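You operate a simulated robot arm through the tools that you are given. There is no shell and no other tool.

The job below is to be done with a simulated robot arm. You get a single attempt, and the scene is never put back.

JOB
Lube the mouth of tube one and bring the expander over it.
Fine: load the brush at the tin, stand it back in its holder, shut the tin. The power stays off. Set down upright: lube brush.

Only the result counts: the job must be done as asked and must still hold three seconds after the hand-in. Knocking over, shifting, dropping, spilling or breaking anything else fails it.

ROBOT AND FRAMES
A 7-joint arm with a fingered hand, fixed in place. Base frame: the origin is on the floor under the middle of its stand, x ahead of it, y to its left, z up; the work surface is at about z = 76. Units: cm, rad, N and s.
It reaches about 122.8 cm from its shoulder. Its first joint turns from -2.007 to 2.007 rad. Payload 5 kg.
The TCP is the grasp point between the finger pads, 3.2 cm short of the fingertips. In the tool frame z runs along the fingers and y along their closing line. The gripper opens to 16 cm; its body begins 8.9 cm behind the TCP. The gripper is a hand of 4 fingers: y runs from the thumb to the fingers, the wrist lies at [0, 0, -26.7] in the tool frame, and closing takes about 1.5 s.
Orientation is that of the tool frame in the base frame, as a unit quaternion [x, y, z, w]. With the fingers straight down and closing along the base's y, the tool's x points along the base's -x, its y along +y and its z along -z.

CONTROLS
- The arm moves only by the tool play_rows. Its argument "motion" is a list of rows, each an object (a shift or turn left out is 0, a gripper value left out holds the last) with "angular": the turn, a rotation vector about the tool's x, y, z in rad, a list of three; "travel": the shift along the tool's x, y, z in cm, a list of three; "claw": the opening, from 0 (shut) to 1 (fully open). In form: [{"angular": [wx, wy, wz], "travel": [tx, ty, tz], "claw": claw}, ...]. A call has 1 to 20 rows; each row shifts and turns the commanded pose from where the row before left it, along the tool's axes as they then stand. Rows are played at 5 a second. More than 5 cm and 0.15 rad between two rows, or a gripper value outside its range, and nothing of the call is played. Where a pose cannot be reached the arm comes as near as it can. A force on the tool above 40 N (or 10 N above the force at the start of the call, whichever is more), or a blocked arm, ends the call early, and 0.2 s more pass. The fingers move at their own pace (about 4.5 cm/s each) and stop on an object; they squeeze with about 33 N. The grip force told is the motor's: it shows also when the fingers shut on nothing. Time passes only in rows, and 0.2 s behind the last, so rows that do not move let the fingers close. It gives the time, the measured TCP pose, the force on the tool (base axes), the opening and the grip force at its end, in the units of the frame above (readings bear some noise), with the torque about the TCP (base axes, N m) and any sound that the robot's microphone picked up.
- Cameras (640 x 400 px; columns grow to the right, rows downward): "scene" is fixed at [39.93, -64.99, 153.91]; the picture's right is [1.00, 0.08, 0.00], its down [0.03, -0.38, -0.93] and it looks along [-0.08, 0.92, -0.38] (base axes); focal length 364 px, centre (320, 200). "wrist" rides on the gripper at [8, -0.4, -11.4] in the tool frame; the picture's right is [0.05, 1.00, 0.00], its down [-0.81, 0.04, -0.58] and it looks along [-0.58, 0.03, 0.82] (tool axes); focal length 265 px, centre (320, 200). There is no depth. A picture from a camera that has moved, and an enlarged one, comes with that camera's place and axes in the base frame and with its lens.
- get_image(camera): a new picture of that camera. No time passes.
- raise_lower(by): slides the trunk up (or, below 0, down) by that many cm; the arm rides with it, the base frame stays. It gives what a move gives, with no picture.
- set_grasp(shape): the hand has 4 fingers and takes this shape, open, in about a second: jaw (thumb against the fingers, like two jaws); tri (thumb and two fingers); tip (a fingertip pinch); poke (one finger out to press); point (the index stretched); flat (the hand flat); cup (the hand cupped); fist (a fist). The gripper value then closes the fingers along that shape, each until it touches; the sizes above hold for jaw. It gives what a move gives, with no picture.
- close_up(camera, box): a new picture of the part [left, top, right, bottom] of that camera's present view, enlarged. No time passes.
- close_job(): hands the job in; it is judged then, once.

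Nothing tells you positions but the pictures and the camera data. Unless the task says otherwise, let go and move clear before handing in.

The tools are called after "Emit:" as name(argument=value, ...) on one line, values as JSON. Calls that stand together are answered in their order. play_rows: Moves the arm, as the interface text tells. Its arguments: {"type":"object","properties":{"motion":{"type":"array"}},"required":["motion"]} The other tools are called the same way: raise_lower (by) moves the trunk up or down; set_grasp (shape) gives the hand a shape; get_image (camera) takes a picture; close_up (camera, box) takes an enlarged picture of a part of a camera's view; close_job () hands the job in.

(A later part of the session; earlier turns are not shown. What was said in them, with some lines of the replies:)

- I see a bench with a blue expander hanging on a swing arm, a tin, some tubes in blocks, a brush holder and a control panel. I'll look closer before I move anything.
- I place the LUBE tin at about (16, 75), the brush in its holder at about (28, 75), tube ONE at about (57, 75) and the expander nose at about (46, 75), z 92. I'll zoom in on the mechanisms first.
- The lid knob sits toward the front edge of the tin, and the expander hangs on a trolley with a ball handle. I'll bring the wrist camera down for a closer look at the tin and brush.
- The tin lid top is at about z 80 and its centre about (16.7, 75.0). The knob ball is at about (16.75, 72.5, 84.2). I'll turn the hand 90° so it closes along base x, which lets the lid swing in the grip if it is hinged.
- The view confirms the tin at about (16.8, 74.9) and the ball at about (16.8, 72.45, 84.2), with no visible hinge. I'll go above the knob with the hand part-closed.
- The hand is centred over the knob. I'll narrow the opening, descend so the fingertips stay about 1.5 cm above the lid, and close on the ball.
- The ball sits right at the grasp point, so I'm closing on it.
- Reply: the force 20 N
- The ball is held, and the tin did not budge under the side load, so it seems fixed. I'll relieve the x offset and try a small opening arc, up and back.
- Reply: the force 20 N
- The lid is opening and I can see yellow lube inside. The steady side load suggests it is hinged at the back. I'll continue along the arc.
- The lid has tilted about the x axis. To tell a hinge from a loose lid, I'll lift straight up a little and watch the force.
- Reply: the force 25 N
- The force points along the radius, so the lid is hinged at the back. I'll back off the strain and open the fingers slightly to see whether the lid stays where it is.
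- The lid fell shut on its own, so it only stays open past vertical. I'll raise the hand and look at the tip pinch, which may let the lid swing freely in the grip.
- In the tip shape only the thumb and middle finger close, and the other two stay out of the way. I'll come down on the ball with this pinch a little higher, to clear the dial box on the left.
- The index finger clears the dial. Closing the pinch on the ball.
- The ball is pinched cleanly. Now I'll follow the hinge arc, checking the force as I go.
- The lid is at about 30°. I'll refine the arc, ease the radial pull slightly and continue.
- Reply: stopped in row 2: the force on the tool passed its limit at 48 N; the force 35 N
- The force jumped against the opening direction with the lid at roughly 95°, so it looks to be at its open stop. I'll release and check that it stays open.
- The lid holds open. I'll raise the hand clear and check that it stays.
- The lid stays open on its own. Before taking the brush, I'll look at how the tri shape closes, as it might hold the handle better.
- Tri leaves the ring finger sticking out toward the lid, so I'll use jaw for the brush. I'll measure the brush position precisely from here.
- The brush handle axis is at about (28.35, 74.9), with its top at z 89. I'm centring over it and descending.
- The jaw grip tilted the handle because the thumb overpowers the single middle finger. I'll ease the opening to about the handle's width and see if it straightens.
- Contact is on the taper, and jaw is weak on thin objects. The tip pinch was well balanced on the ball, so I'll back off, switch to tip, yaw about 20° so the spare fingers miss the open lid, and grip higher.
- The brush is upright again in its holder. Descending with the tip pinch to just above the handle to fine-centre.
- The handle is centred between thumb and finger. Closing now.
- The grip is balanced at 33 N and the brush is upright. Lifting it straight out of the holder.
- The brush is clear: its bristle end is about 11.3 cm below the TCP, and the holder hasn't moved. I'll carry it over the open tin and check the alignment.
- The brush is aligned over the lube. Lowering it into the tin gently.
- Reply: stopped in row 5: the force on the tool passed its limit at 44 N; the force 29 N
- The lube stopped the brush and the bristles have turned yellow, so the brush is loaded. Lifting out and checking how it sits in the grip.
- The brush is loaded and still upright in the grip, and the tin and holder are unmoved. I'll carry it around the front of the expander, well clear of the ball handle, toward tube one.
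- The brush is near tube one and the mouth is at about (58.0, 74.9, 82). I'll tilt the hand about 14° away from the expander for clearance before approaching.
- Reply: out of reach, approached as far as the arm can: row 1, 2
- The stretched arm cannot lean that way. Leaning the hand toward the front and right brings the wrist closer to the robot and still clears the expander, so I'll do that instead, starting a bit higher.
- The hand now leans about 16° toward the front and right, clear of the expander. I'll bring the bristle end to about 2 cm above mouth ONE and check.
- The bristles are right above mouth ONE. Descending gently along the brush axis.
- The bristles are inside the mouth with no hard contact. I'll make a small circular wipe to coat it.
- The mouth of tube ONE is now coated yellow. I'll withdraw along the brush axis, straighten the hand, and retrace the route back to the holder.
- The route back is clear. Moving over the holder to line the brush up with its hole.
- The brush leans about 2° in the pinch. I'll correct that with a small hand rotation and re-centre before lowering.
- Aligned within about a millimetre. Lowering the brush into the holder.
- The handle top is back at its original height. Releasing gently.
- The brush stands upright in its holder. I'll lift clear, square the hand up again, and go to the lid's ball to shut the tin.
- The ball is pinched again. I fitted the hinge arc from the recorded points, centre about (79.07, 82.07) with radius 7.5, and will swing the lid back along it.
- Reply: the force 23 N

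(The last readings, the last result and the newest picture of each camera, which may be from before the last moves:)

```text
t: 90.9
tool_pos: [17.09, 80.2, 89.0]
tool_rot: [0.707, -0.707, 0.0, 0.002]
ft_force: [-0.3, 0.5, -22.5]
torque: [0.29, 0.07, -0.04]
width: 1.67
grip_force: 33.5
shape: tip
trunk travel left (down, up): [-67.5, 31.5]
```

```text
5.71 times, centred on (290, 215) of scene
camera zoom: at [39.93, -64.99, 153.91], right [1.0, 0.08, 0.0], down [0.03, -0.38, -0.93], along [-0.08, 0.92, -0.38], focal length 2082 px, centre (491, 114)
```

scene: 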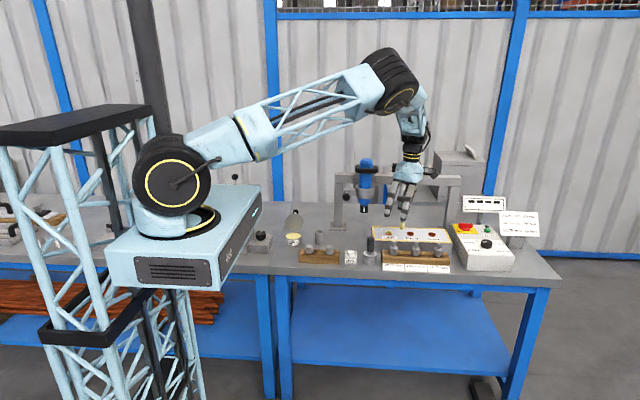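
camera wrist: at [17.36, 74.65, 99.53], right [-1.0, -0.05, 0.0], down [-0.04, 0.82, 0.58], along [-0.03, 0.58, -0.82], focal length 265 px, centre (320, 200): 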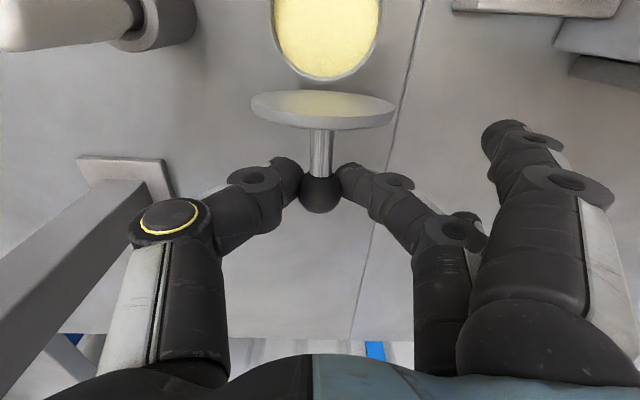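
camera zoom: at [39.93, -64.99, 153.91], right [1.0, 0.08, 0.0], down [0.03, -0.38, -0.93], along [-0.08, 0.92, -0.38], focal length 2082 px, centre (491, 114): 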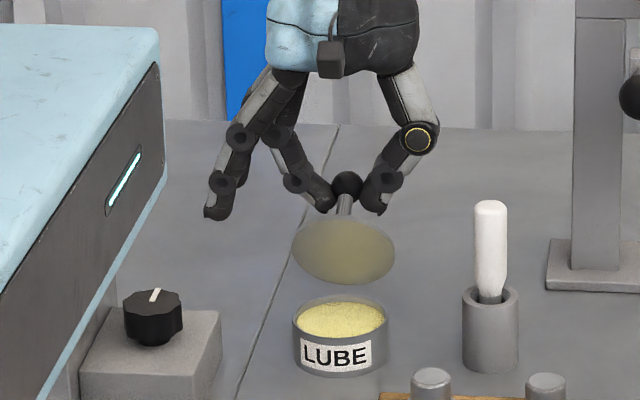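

Emit:
play_rows(motion=[{"travel": [0.3, 0, 0.35]}, {"travel": [0.749, 0, 0.05]}, {"travel": [0.749, 0, 0.05]}, {"travel": [0.744, 0, 0.1]}, {"travel": [0, 0, 0]}])

Emit:
close_up(camera="scene", box=[250, 180, 330, 250])

```text
t: 92.1
tool_pos: [17.13, 77.48, 88.71]
tool_rot: [0.707, -0.707, 0.0, 0.001]
ft_force: [0.2, 6.4, -8.6]
torque: [0.34, 0.03, -0.04]
width: 1.58
grip_force: 32.5
shape: tip
trunk travel left (down, up): [-67.5, 31.5]
```

```text
5.71 times, centred on (290, 215) of scene
camera zoom: at [39.93, -64.99, 153.91], right [1.0, 0.08, 0.0], down [0.03, -0.38, -0.93], along [-0.08, 0.92, -0.38], focal length 2082 px, centre (491, 114)
```

zoom: 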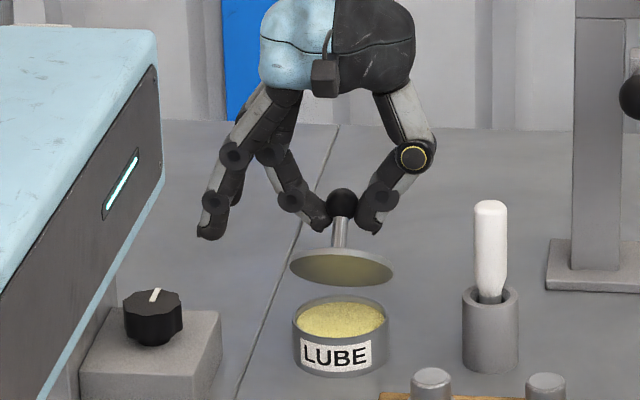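

Emit:
play_rows(motion=[{"travel": [0.7, 0, 0.3]}, {"travel": [0.69, 0, 0.3]}, {"travel": [0.66, 0, 0.36]}, {"travel": [0.62, 0, 0.42]}, {"travel": [0, 0, 0]}])

Emit:
close_up(camera="scene", box=[250, 180, 330, 250])

```text
t: 93.3
tool_pos: [17.05, 74.92, 87.25]
tool_rot: [0.707, -0.707, 0.0, 0.0]
ft_force: [0.9, 11.7, -9.6]
torque: [0.41, 0.0, -0.03]
width: 1.51
grip_force: 32.7
shape: tip
trunk travel left (down, up): [-67.5, 31.5]
```

```text
5.71 times, centred on (290, 215) of scene
camera zoom: at [39.93, -64.99, 153.91], right [1.0, 0.08, 0.0], down [0.03, -0.38, -0.93], along [-0.08, 0.92, -0.38], focal length 2082 px, centre (491, 114)
```

zoom: 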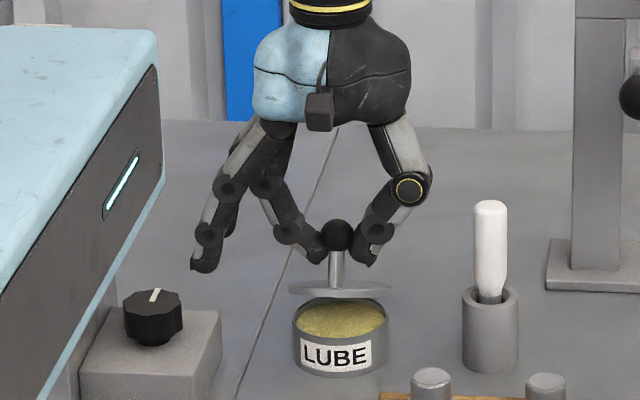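

The lid is nearly closed. I'll ease the strain and release here, which keeps my spare finger clear of the dial. It dropped cleanly from this angle before.

Emit:
play_rows(motion=[{"travel": [0.1, 0, 0.4]}, {"travel": [0, 0, 0]}, {"claw": 0.1}, {"claw": 0.2}, {"claw": 0.3}, {"claw": 0.35}, {"claw": 0.35}])

Emit:
close_up(camera="scene", box=[250, 180, 330, 250])

Emit:
get_image(camera="wrist")

```text
t: 94.9
tool_pos: [17.0, 74.52, 86.9]
tool_rot: [-0.707, 0.707, 0.001, -0.001]
ft_force: [-0.4, -0.3, -0.3]
torque: [0.02, 0.02, -0.01]
width: 5.54
grip_force: 0.0
shape: tip
trunk travel left (down, up): [-67.5, 31.5]
```

```text
5.71 times, centred on (290, 215) of scene
camera zoom: at [39.93, -64.99, 153.91], right [1.0, 0.08, 0.0], down [0.03, -0.38, -0.93], along [-0.08, 0.92, -0.38], focal length 2082 px, centre (491, 114)
```

zoom: 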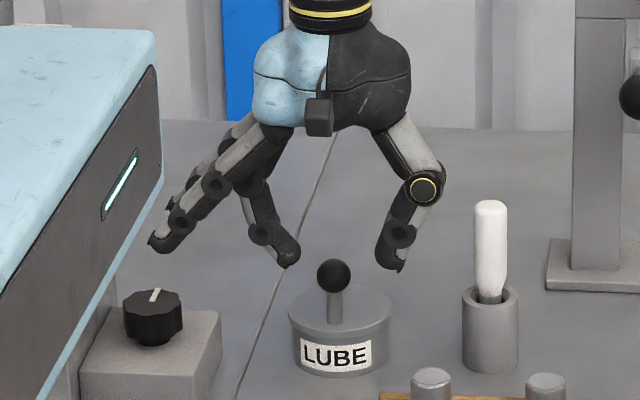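

```text
taken
camera wrist: at [17.4, 66.62, 98.27], right [-1.0, -0.05, 0.0], down [-0.04, 0.82, 0.58], along [-0.03, 0.58, -0.82], focal length 265 px, centre (320, 200)
```

wrist: 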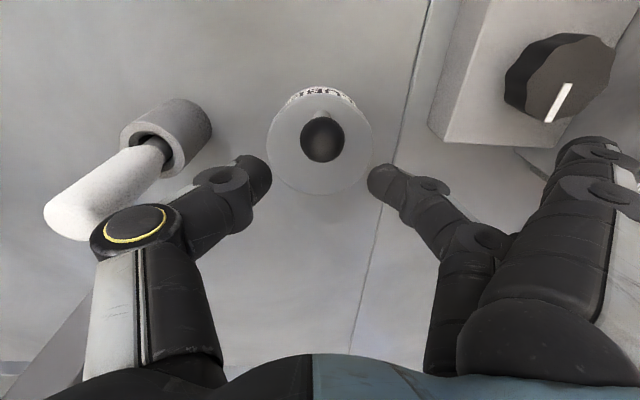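

The tin is shut. Next is the expander. Its ball handle is at about (38.7, 67.8, 101), and I'll grip it from the front with the hand tilted about 60° to stay under the D-handle. First I move clear and round to the front.

Emit:
play_rows(motion=[{"travel": [0, 0, -4]}, {"travel": [0, 0, -4]}, {"travel": [0, 0, -4]}, {"travel": [0, 0, -4]}, {"travel": [4, 0, 0]}, {"travel": [4, 0, 0]}, {"travel": [4, 0, 0]}, {"travel": [4, 0, 0]}, {"travel": [2.5, -3, 0]}, {"travel": [0, -4.5, 0]}, {"travel": [0, -4.5, 0]}, {"travel": [0, 0, 0]}])

Emit:
get_image(camera="scene")

Emit:
get_image(camera="wrist")

Emit:
close_up(camera="scene", box=[320, 145, 400, 225])

```text
t: 97.5
tool_pos: [29.03, 56.04, 103.12]
tool_rot: [0.708, -0.706, 0.0, 0.0]
ft_force: [0.0, -0.9, -0.4]
torque: [0.0, -0.02, 0.0]
width: 5.55
grip_force: 0.0
shape: tip
trunk travel left (down, up): [-67.5, 31.5]
```

```text
taken
```

scene: 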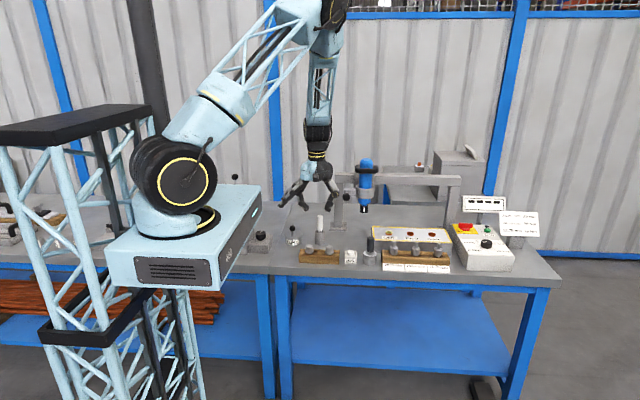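

```text
taken
camera wrist: at [29.35, 47.96, 114.37], right [-1.0, -0.05, 0.0], down [-0.04, 0.82, 0.58], along [-0.03, 0.58, -0.82], focal length 265 px, centre (320, 200)
```

wrist: 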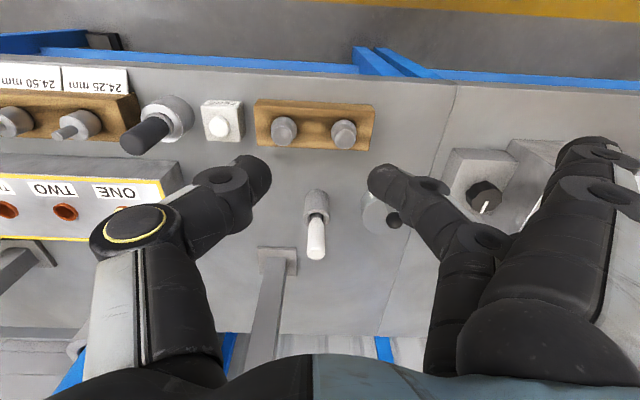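

```text
5.00 times, centred on (360, 185) of scene
camera zoom: at [39.93, -64.99, 153.91], right [1.0, 0.08, 0.0], down [0.03, -0.38, -0.93], along [-0.08, 0.92, -0.38], focal length 1822 px, centre (120, 275)
```

zoom: 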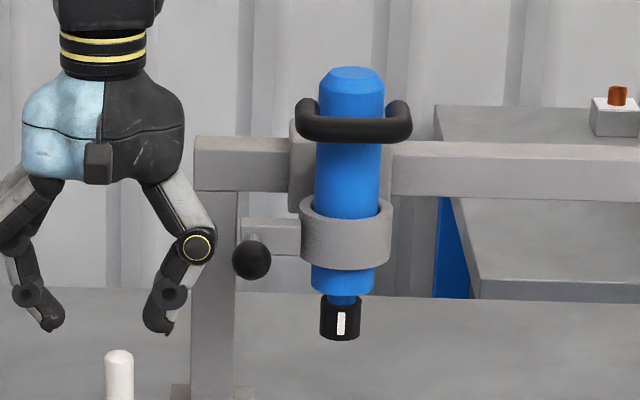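

Emit:
play_rows(motion=[{"angular": [0, -0.1496, 0]}, {"angular": [0, -0.1496, 0]}, {"angular": [0, -0.1496, 0]}, {"angular": [0, -0.1496, 0]}, {"travel": [0, 0, 0]}])

Emit:
get_image(camera="scene")

Emit:
get_image(camera="wrist")

```text
t: 98.7
tool_pos: [29.15, 56.05, 103.0]
tool_rot: [-0.674, 0.677, 0.209, 0.209]
ft_force: [-0.1, -0.5, 0.1]
torque: [0.02, 0.06, 0.04]
width: 5.61
grip_force: 0.1
shape: tip
trunk travel left (down, up): [-67.5, 31.5]
```

```text
taken
```

scene: 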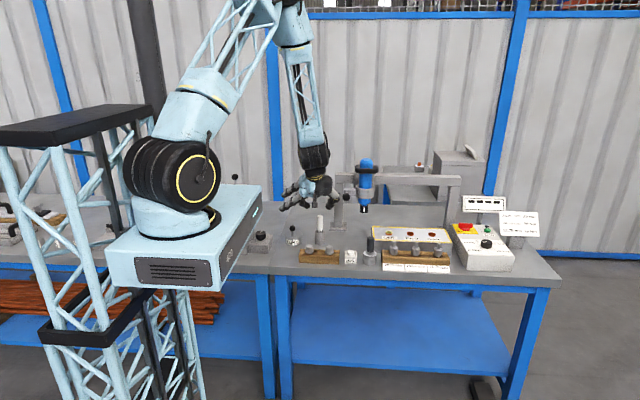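

```text
taken
camera wrist: at [29.59, 42.95, 107.82], right [-1.0, -0.04, -0.03], down [-0.04, 0.35, 0.94], along [-0.03, 0.94, -0.35], focal length 265 px, centre (320, 200)
```

wrist: 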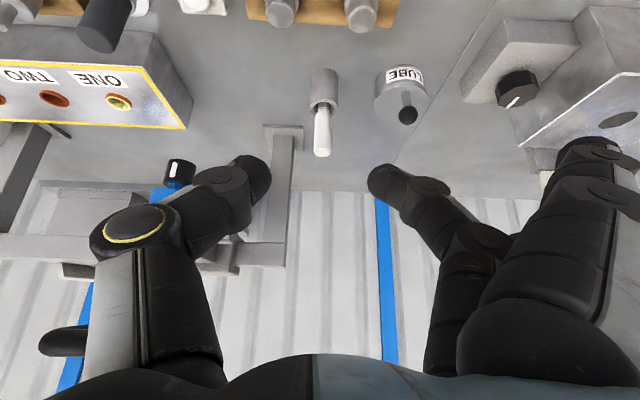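

Emit:
play_rows(motion=[{"angular": [0, -0.1496, 0]}, {"angular": [0, -0.1496, 0]}, {"angular": [0, -0.1496, 0]}, {"travel": [0, 0, 0]}])

Emit:
get_image(camera="scene")

Emit:
get_image(camera="wrist")

```text
t: 99.7
tool_pos: [29.01, 56.13, 103.04]
tool_rot: [-0.611, 0.612, 0.354, 0.355]
ft_force: [-0.2, -0.2, -0.2]
torque: [0.0, 0.0, -0.02]
width: 5.59
grip_force: 0.0
shape: tip
trunk travel left (down, up): [-67.5, 31.5]
```

```text
taken
```

scene: 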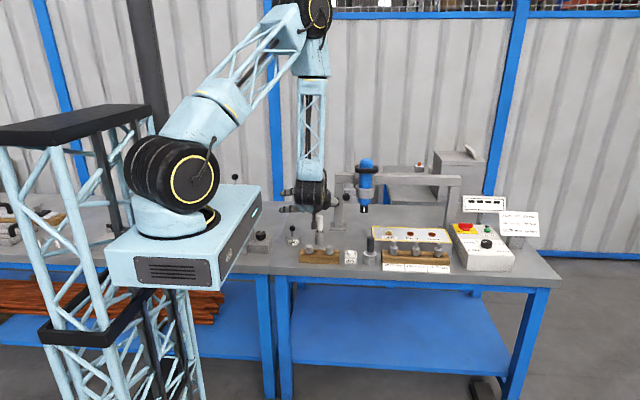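

```text
taken
camera wrist: at [29.38, 42.3, 101.67], right [-1.0, -0.03, -0.04], down [-0.04, -0.09, 0.99], along [-0.03, 1.0, 0.09], focal length 265 px, centre (320, 200)
```

wrist: 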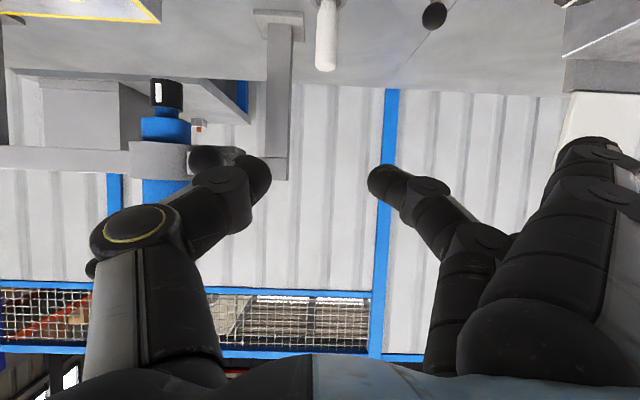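

The hand is now tilted to point toward +y. Sliding right to line up in front of the ball handle.

Emit:
play_rows(motion=[{"travel": [0.66, -3.3, 0.38]}, {"travel": [0.66, -3.3, 0.38]}, {"travel": [0.66, -3.3, 0.38]}, {"travel": [0, 0, 0]}])

Emit:
get_image(camera="wrist")

Emit:
close_up(camera="scene", box=[300, 140, 400, 230])

```text
t: 100.7
tool_pos: [38.83, 56.07, 100.9]
tool_rot: [0.613, -0.612, -0.354, -0.353]
ft_force: [0.6, -0.6, -0.5]
torque: [-0.01, -0.01, -0.01]
width: 5.6
grip_force: 0.0
shape: tip
trunk travel left (down, up): [-67.5, 31.5]
```

```text
taken
camera wrist: at [39.25, 42.27, 99.43], right [-1.0, -0.03, -0.04], down [-0.04, -0.09, 0.99], along [-0.03, 1.0, 0.09], focal length 265 px, centre (320, 200)
```

wrist: 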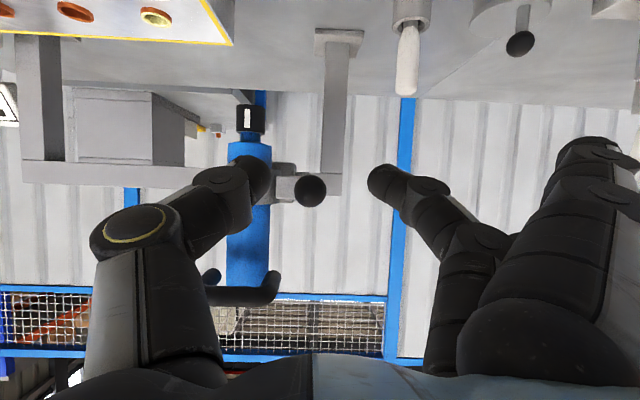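

```text
4.44 times, centred on (350, 185) of scene
camera zoom: at [39.93, -64.99, 153.91], right [1.0, 0.08, 0.0], down [0.03, -0.38, -0.93], along [-0.08, 0.92, -0.38], focal length 1619 px, centre (187, 267)
```

zoom: 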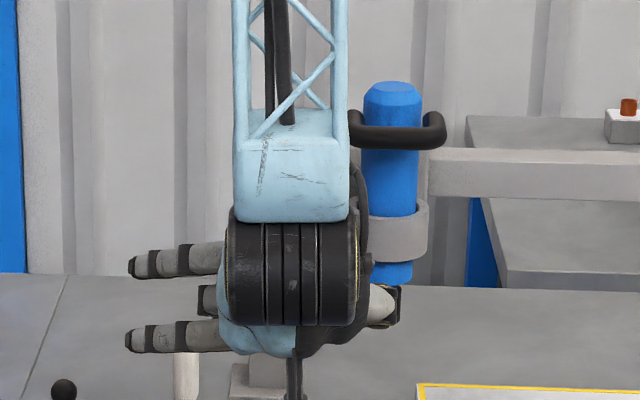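

Emit:
play_rows(motion=[{"travel": [-1.44, -0.15, 2.29]}, {"travel": [-1.44, -0.15, 2.29]}, {"travel": [-1.44, -0.15, 2.29]}, {"travel": [0, 0, 0]}])

Emit:
get_image(camera="wrist")

Emit:
close_up(camera="wrist", box=[220, 120, 400, 300])

```text
t: 101.7
tool_pos: [39.39, 64.15, 101.17]
tool_rot: [-0.612, 0.612, 0.354, 0.354]
ft_force: [0.8, -0.1, 1.2]
torque: [-0.01, 0.03, 0.01]
width: 5.59
grip_force: 0.0
shape: tip
trunk travel left (down, up): [-67.5, 31.5]
```

```text
taken
camera wrist: at [39.74, 50.39, 99.68], right [-1.0, -0.03, -0.04], down [-0.04, -0.09, 0.99], along [-0.03, 1.0, 0.09], focal length 265 px, centre (320, 200)
```

wrist: 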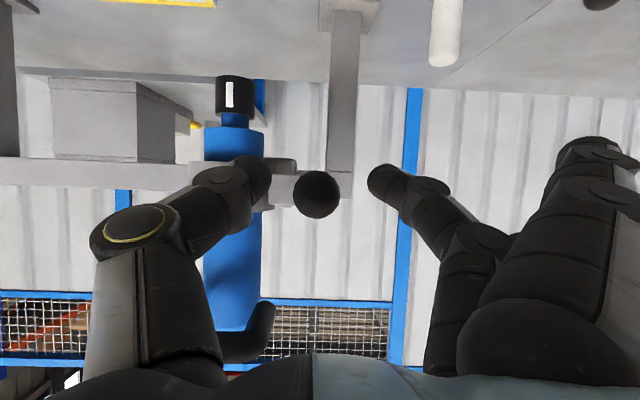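

```text
2.22 times, centred on (310, 210) of wrist
camera zoom: at [39.74, 50.39, 99.68], right [-1.0, -0.03, -0.04], down [-0.04, -0.09, 0.99], along [-0.03, 1.0, 0.09], focal length 590 px, centre (342, 178)
```

zoom: 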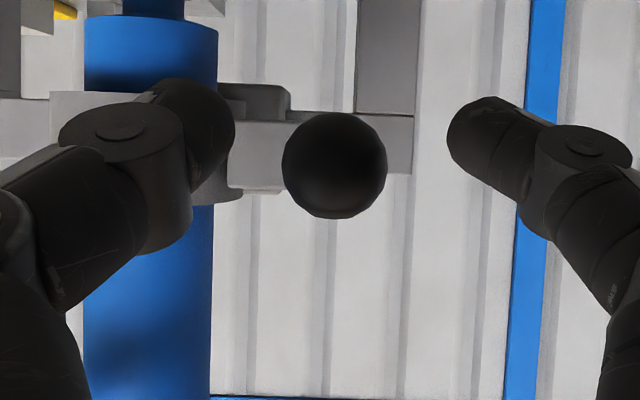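

Emit:
play_rows(motion=[{"travel": [-0.65, -0.05, 1.13]}, {"travel": [-0.65, -0.05, 1.13]}, {"travel": [0, 0, 0]}, {"claw": 0.3}, {"claw": 0.3}, {"claw": 0.25}, {"claw": 0.25}])

Emit:
get_image(camera="wrist")

Emit:
close_up(camera="scene", box=[300, 140, 400, 230])

```text
t: 103.3
tool_pos: [39.5, 66.68, 100.98]
tool_rot: [0.614, -0.611, -0.355, -0.352]
ft_force: [-0.9, -0.1, 0.3]
torque: [-0.03, 0.03, -0.05]
width: 4.06
grip_force: 0.0
shape: tip
trunk travel left (down, up): [-67.5, 31.5]
```

```text
taken
camera wrist: at [39.86, 53.01, 99.67], right [-1.0, -0.03, -0.04], down [-0.04, -0.09, 0.99], along [-0.03, 1.0, 0.09], focal length 265 px, centre (320, 200)
```

wrist: 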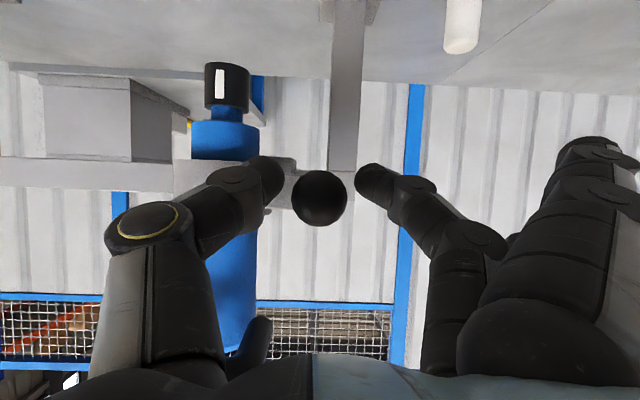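

```text
4.44 times, centred on (350, 185) of scene
camera zoom: at [39.93, -64.99, 153.91], right [1.0, 0.08, 0.0], down [0.03, -0.38, -0.93], along [-0.08, 0.92, -0.38], focal length 1619 px, centre (187, 267)
```

zoom: 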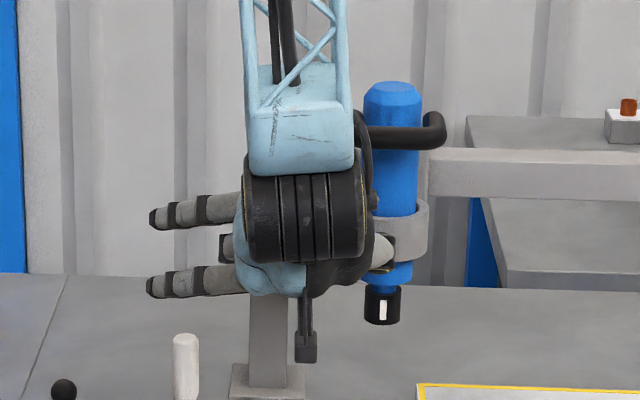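

The ball is right at the grasp point. I'll back off slightly so the pads meet its equator, then close.

Emit:
play_rows(motion=[{"travel": [0, 0, -0.8]}, {"travel": [0, 0, 0]}, {"claw": 0.18}, {"claw": 0.12}, {"claw": 0.06}, {"claw": 0.0}, {"claw": 0.0}, {"claw": 0.0}, {"claw": 0.0}])

Emit:
get_image(camera="wrist")

Emit:
close_up(camera="scene", box=[300, 140, 400, 230])

```text
t: 105.3
tool_pos: [39.47, 66.11, 101.33]
tool_rot: [-0.612, 0.613, 0.354, 0.353]
ft_force: [1.6, 1.8, -5.7]
torque: [-0.08, -0.01, -0.02]
width: 2.41
grip_force: 32.8
shape: tip
trunk travel left (down, up): [-67.5, 31.5]
```

```text
taken
camera wrist: at [39.85, 52.34, 100.01], right [-1.0, -0.03, -0.04], down [-0.04, -0.09, 0.99], along [-0.03, 1.0, 0.09], focal length 265 px, centre (320, 200)
```

wrist: 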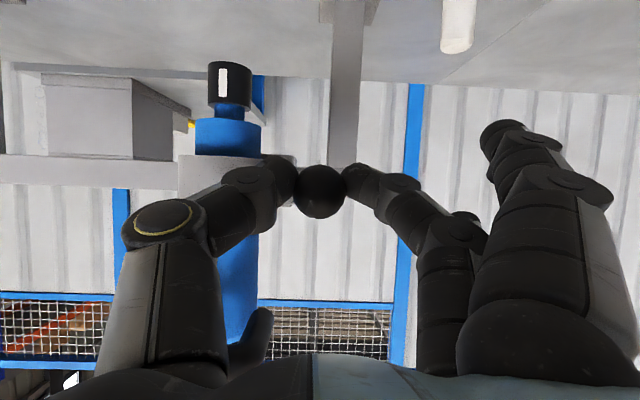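

```text
4.44 times, centred on (350, 185) of scene
camera zoom: at [39.93, -64.99, 153.91], right [1.0, 0.08, 0.0], down [0.03, -0.38, -0.93], along [-0.08, 0.92, -0.38], focal length 1619 px, centre (187, 267)
```

zoom: 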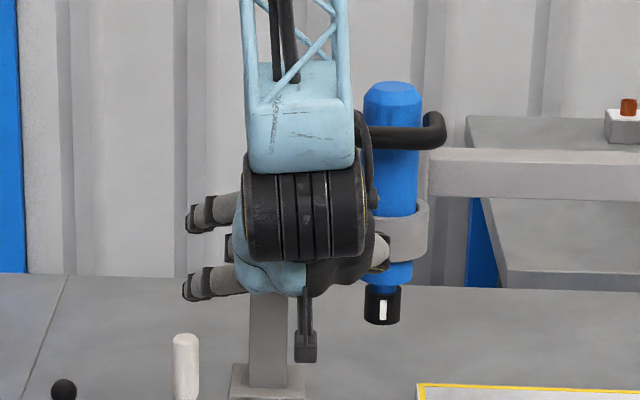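

The ball handle is gripped. I'll try a small slide toward tube one (+x) and watch the force.

Emit:
play_rows(motion=[{"travel": [0, -0.4, 0]}, {"travel": [0, -0.4, 0]}, {"travel": [0, -0.4, 0]}, {"travel": [0, 0, 0]}])

Emit:
close_up(camera="scene", box=[300, 140, 400, 230])

```text
t: 106.3
tool_pos: [40.72, 66.21, 101.43]
tool_rot: [0.613, -0.612, -0.354, -0.353]
ft_force: [-1.3, 4.0, -6.0]
torque: [-0.05, 0.03, 0.08]
width: 2.35
grip_force: 32.8
shape: tip
trunk travel left (down, up): [-67.5, 31.5]
```

```text
4.44 times, centred on (350, 185) of scene
camera zoom: at [39.93, -64.99, 153.91], right [1.0, 0.08, 0.0], down [0.03, -0.38, -0.93], along [-0.08, 0.92, -0.38], focal length 1619 px, centre (187, 267)
```

zoom: 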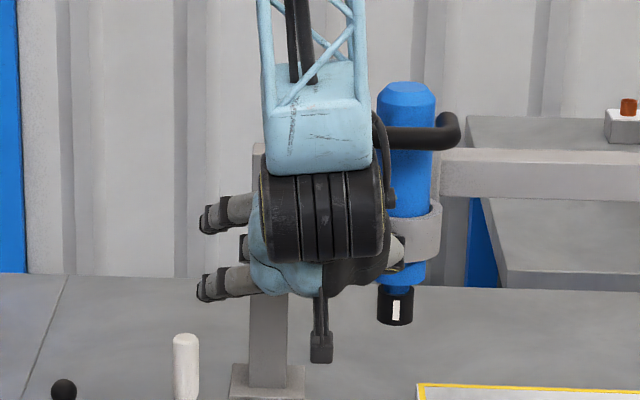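

The trolley slides freely with the ball. I'll bring it along slowly; about 10 cm more is needed.

Emit:
play_rows(motion=[{"travel": [0, -1.0, 0]}, {"travel": [0, -1.0, 0]}, {"travel": [0, -1.0, 0]}, {"travel": [0, -1.0, 0]}, {"travel": [0, -1.0, 0]}, {"travel": [0, -1.0, 0]}, {"travel": [0, -1.0, 0]}, {"travel": [0, -1.0, 0]}, {"travel": [0, -0.7, 0]}, {"travel": [0, 0, 0]}, {"travel": [0, 0, 0]}])

Emit:
close_up(camera="scene", box=[340, 150, 440, 250])

Emit:
get_image(camera="wrist")

```text
t: 108.7
tool_pos: [49.45, 66.16, 101.36]
tool_rot: [-0.612, 0.613, 0.354, 0.354]
ft_force: [3.1, 2.1, -7.9]
torque: [-0.07, 0.02, -0.04]
width: 2.32
grip_force: 32.9
shape: tip
trunk travel left (down, up): [-67.5, 31.5]
```

```text
4.00 times, centred on (390, 200) of scene
camera zoom: at [39.93, -64.99, 153.91], right [1.0, 0.08, 0.0], down [0.03, -0.38, -0.93], along [-0.08, 0.92, -0.38], focal length 1457 px, centre (40, 200)
```

zoom: 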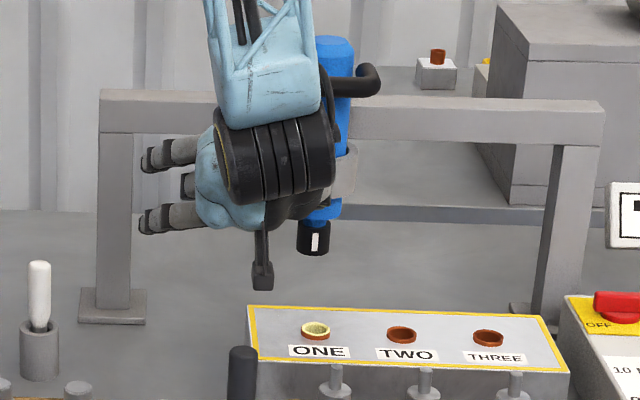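

```text
taken
camera wrist: at [49.88, 52.34, 100.02], right [-1.0, -0.03, -0.04], down [-0.04, -0.09, 0.99], along [-0.03, 1.0, 0.09], focal length 265 px, centre (320, 200)
```

wrist: 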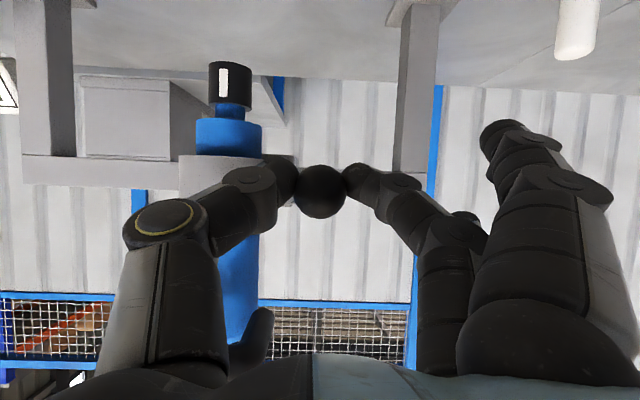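

Emit:
close_up(camera="scene", box=[375, 200, 415, 240])

```text
10.00 times, centred on (395, 220) of scene
camera zoom: at [39.93, -64.99, 153.91], right [1.0, 0.08, 0.0], down [0.03, -0.38, -0.93], along [-0.08, 0.92, -0.38], focal length 3643 px, centre (-430, 0)
```

zoom: 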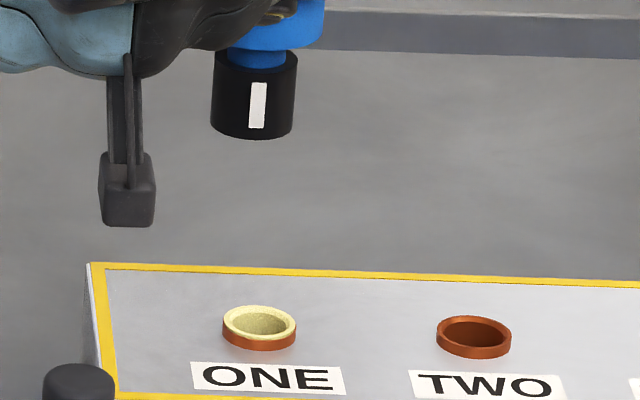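

Emit:
play_rows(motion=[{"travel": [0, -0.5, 0]}, {"travel": [0, -0.47, 0]}, {"travel": [0, 0, 0]}, {"travel": [0, 0, 0]}])

Emit:
close_up(camera="scene", box=[375, 200, 415, 240])

Emit:
get_image(camera="wrist")

```text
t: 109.7
tool_pos: [50.37, 66.15, 101.33]
tool_rot: [-0.612, 0.612, 0.354, 0.354]
ft_force: [4.0, 1.7, -7.5]
torque: [-0.09, -0.04, -0.01]
width: 2.3
grip_force: 33.0
shape: tip
trunk travel left (down, up): [-67.5, 31.5]
```

```text
10.00 times, centred on (395, 220) of scene
camera zoom: at [39.93, -64.99, 153.91], right [1.0, 0.08, 0.0], down [0.03, -0.38, -0.93], along [-0.08, 0.92, -0.38], focal length 3643 px, centre (-430, 0)
```

zoom: 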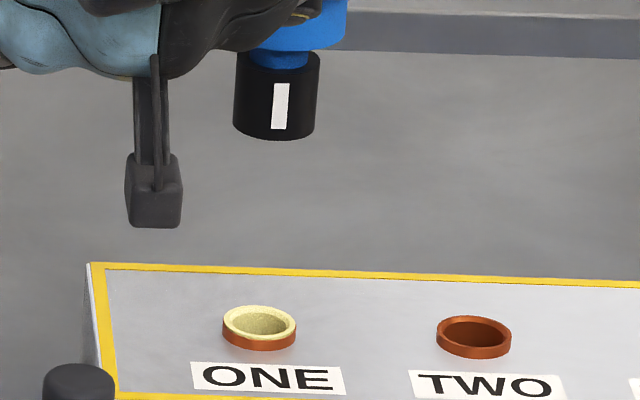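

```text
taken
camera wrist: at [50.79, 52.34, 100.01], right [-1.0, -0.03, -0.04], down [-0.04, -0.09, 0.99], along [-0.03, 1.0, 0.09], focal length 265 px, centre (320, 200)
```

wrist: 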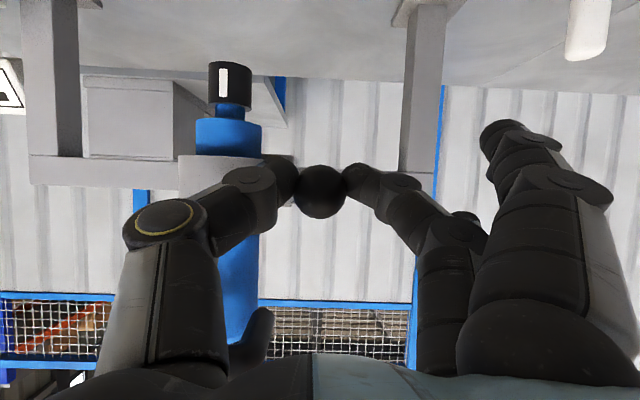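

The chuck is now centred over tube ONE to within a millimetre in the scene view. I'll release the ball gently and check that it stays put.

Emit:
play_rows(motion=[{"claw": 0.08}, {"claw": 0.16}, {"claw": 0.22}, {"claw": 0.28}, {"claw": 0.34}, {"claw": 0.36}, {"claw": 0.36}])

Emit:
close_up(camera="scene", box=[375, 200, 415, 240])

Emit:
get_image(camera="wrist")

```text
t: 111.3
tool_pos: [50.22, 66.23, 101.35]
tool_rot: [0.613, -0.612, -0.354, -0.353]
ft_force: [0.0, -0.4, 0.4]
torque: [0.02, 0.04, 0.03]
width: 5.73
grip_force: 0.1
shape: tip
trunk travel left (down, up): [-67.5, 31.5]
```

```text
10.00 times, centred on (395, 220) of scene
camera zoom: at [39.93, -64.99, 153.91], right [1.0, 0.08, 0.0], down [0.03, -0.38, -0.93], along [-0.08, 0.92, -0.38], focal length 3643 px, centre (-430, 0)
```

zoom: 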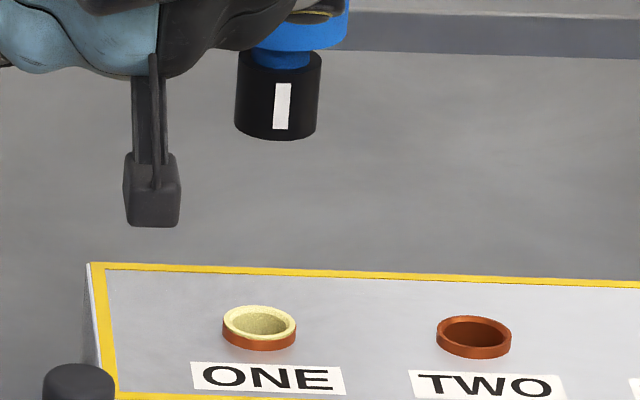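

```text
taken
camera wrist: at [50.73, 52.31, 100.06], right [-1.0, -0.03, -0.04], down [-0.04, -0.09, 0.99], along [-0.03, 1.0, 0.09], focal length 265 px, centre (320, 200)
```

wrist: 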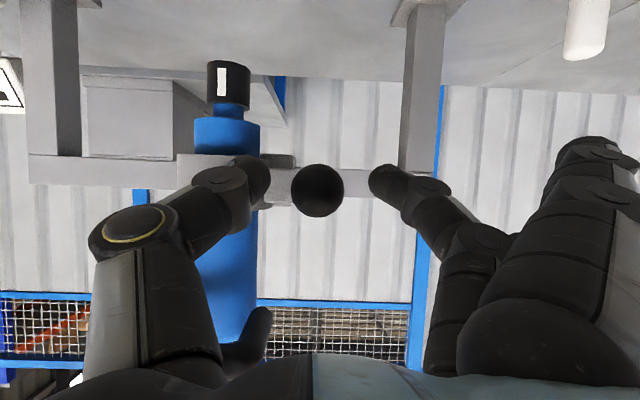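

The expander stays in place over tube ONE. Retreating straight back from the ball.

Emit:
play_rows(motion=[{"travel": [1.25, 0, -2.165]}, {"travel": [1.5, 0, -2.6]}, {"travel": [1.75, 0, -3.03]}, {"travel": [1.75, 0, -3.03]}, {"travel": [1.75, 0, -3.03]}, {"travel": [0, 0, 0]}])

Emit:
get_image(camera="wrist")

Emit:
get_image(camera="scene")

Emit:
close_up(camera="scene", box=[350, 150, 430, 240])

```text
t: 112.7
tool_pos: [50.22, 50.22, 101.5]
tool_rot: [-0.612, 0.612, 0.354, 0.354]
ft_force: [-0.2, 0.3, -0.2]
torque: [0.03, -0.01, 0.02]
width: 5.71
grip_force: 0.0
shape: tip
trunk travel left (down, up): [-67.5, 31.5]
```

```text
taken
camera wrist: at [50.71, 36.33, 100.14], right [-1.0, -0.03, -0.04], down [-0.04, -0.09, 0.99], along [-0.03, 1.0, 0.09], focal length 265 px, centre (320, 200)
```

wrist: 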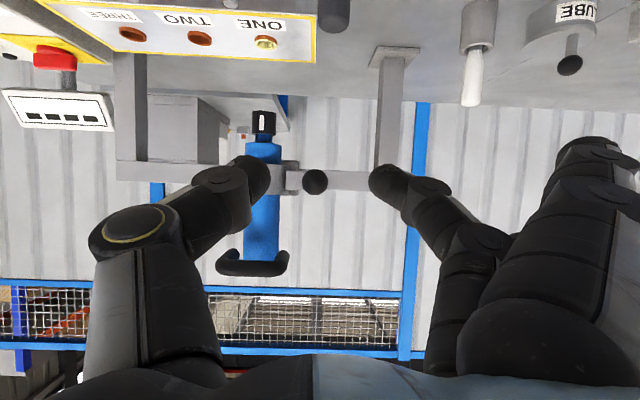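

```text
taken
```

scene: 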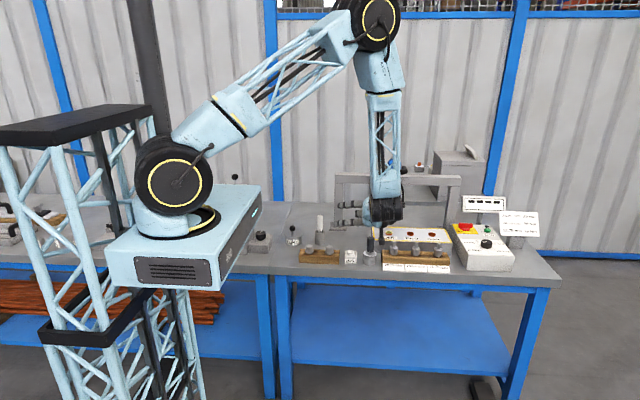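

```text
4.44 times, centred on (390, 195) of scene
camera zoom: at [39.93, -64.99, 153.91], right [1.0, 0.08, 0.0], down [0.03, -0.38, -0.93], along [-0.08, 0.92, -0.38], focal length 1619 px, centre (9, 222)
```

zoom: 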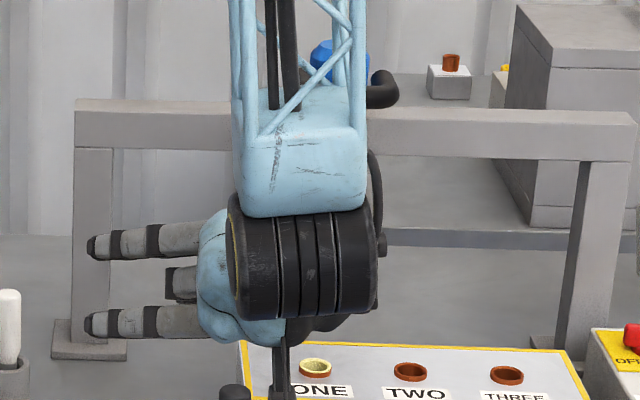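

The wrist view also shows the chuck right above mouth ONE. I'll move the arm out of the line of sight and check everything.

Emit:
play_rows(motion=[{"travel": [0, 4.5, -1]}, {"travel": [0, 4.5, -1]}, {"travel": [0, 4.5, -1]}, {"travel": [0, 4.5, -1]}, {"travel": [0, 4.5, -1]}, {"travel": [0, 0, 0]}, {"travel": [0, 0, 0]}])

Emit:
close_up(camera="scene", box=[330, 140, 470, 280])

Emit:
close_up(camera="scene", box=[240, 190, 360, 280])

Emit:
close_up(camera="scene", box=[375, 195, 415, 240])

Emit:
close_up(camera="scene", box=[440, 180, 550, 280])

```text
t: 114.3
tool_pos: [28.68, 46.64, 103.46]
tool_rot: [0.613, -0.612, -0.354, -0.353]
ft_force: [0.5, 0.4, 0.3]
torque: [0.0, 0.0, 0.01]
width: 5.72
grip_force: 0.1
shape: tip
out of reach, approached as far as the arm can: row 5
trunk travel left (down, up): [-67.5, 31.5]
```

```text
2.86 times, centred on (400, 210) of scene
camera zoom: at [39.93, -64.99, 153.91], right [1.0, 0.08, 0.0], down [0.03, -0.38, -0.93], along [-0.08, 0.92, -0.38], focal length 1041 px, centre (91, 171)
```

zoom: 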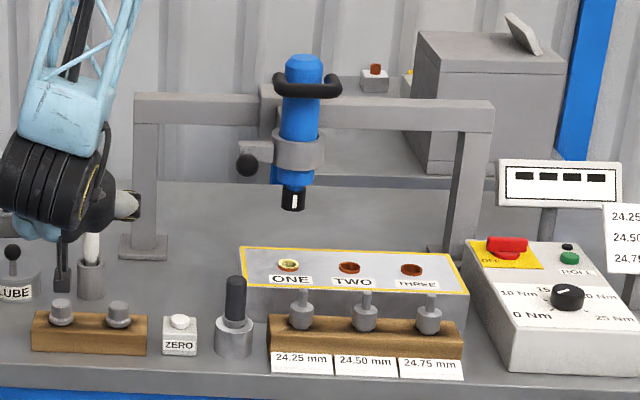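

```text
4.44 times, centred on (300, 235) of scene
camera zoom: at [39.93, -64.99, 153.91], right [1.0, 0.08, 0.0], down [0.03, -0.38, -0.93], along [-0.08, 0.92, -0.38], focal length 1619 px, centre (409, 44)
```

zoom: 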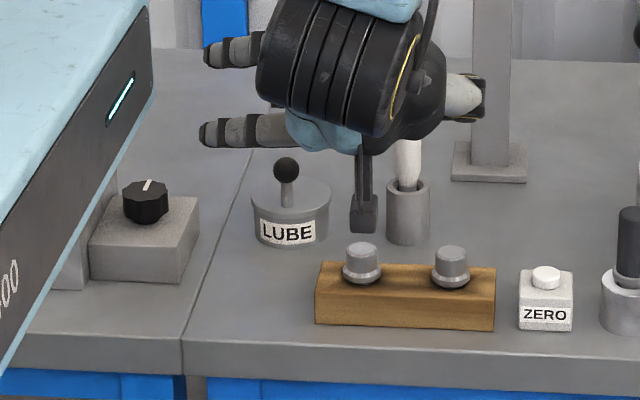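

```text
8.89 times, centred on (395, 218) of scene
camera zoom: at [39.93, -64.99, 153.91], right [1.0, 0.08, 0.0], down [0.03, -0.38, -0.93], along [-0.08, 0.92, -0.38], focal length 3238 px, centre (-347, 44)
```

zoom: 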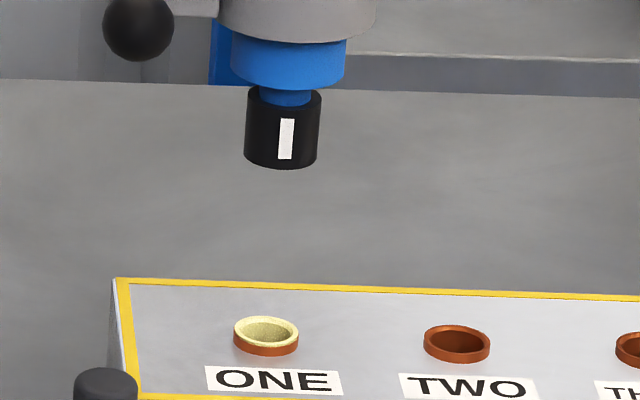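

```text
4.00 times, centred on (495, 230) of scene
camera zoom: at [39.93, -64.99, 153.91], right [1.0, 0.08, 0.0], down [0.03, -0.38, -0.93], along [-0.08, 0.92, -0.38], focal length 1457 px, centre (-380, 80)
```

zoom: 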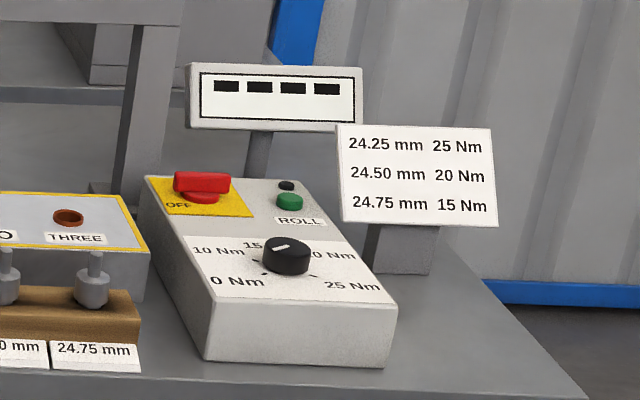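

Emit:
play_rows(motion=[{"travel": [-2, 0, -3.5]}, {"travel": [-2, 0, -3.5]}, {"travel": [-3, -3, 0]}, {"travel": [0, 0, 0]}, {"travel": [0, 0, 0]}])

Emit:
get_image(camera="wrist")

Emit:
close_up(camera="scene", box=[270, 190, 350, 250])

```text
t: 115.5
tool_pos: [35.28, 47.16, 111.34]
tool_rot: [0.613, -0.612, -0.353, -0.353]
ft_force: [-0.5, 0.3, -0.2]
torque: [-0.01, 0.0, 0.02]
width: 5.73
grip_force: 0.0
shape: tip
out of reach, approached as far as the arm can: row 1, 2
trunk travel left (down, up): [-67.5, 31.5]
```

```text
taken
camera wrist: at [35.7, 33.31, 110.16], right [-1.0, -0.03, -0.04], down [-0.04, -0.09, 0.99], along [-0.03, 1.0, 0.09], focal length 265 px, centre (320, 200)
```

wrist: 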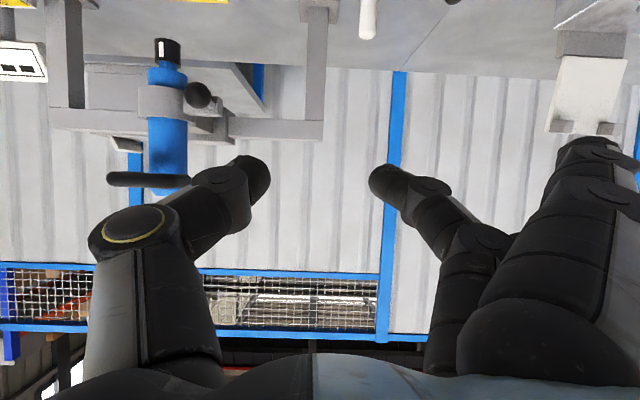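

```text
6.67 times, centred on (310, 220) of scene
camera zoom: at [39.93, -64.99, 153.91], right [1.0, 0.08, 0.0], down [0.03, -0.38, -0.93], along [-0.08, 0.92, -0.38], focal length 2429 px, centre (387, 67)
```

zoom: 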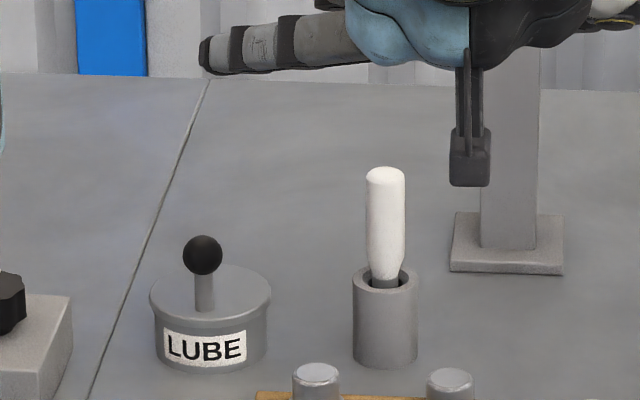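

Everything checks out: the tin is shut and the brush is upright in its holder. Tube ONE's mouth is coated, the expander chuck is centred over it, the power switch still reads OFF, and the arm is clear. I'm handing the job in.

Emit:
close_job()

```text
The job is handed in.
```

The job is handed in; I haven't been told how it was judged.

- **Tube one:** the mouth is coated with lube all round, from the brush loaded at the tin.
- **Brush:** it is standing upright in its holder, which did not move.
- **Tin:** the lid is shut.
- **Expander:** it is over tube one, with the chuck centred on the mouth to within about a millimetre in both camera views. It stayed put after I let go.
- **Power:** I did not touch the switch, and it still shows OFF.

Nothing was knocked over or spilled. The lid dropped shut twice, once when I tested it part-open and once on the final close. Both times it fell only about 20–30°, and the tin did not move. The arm was clear of everything when I handed in.
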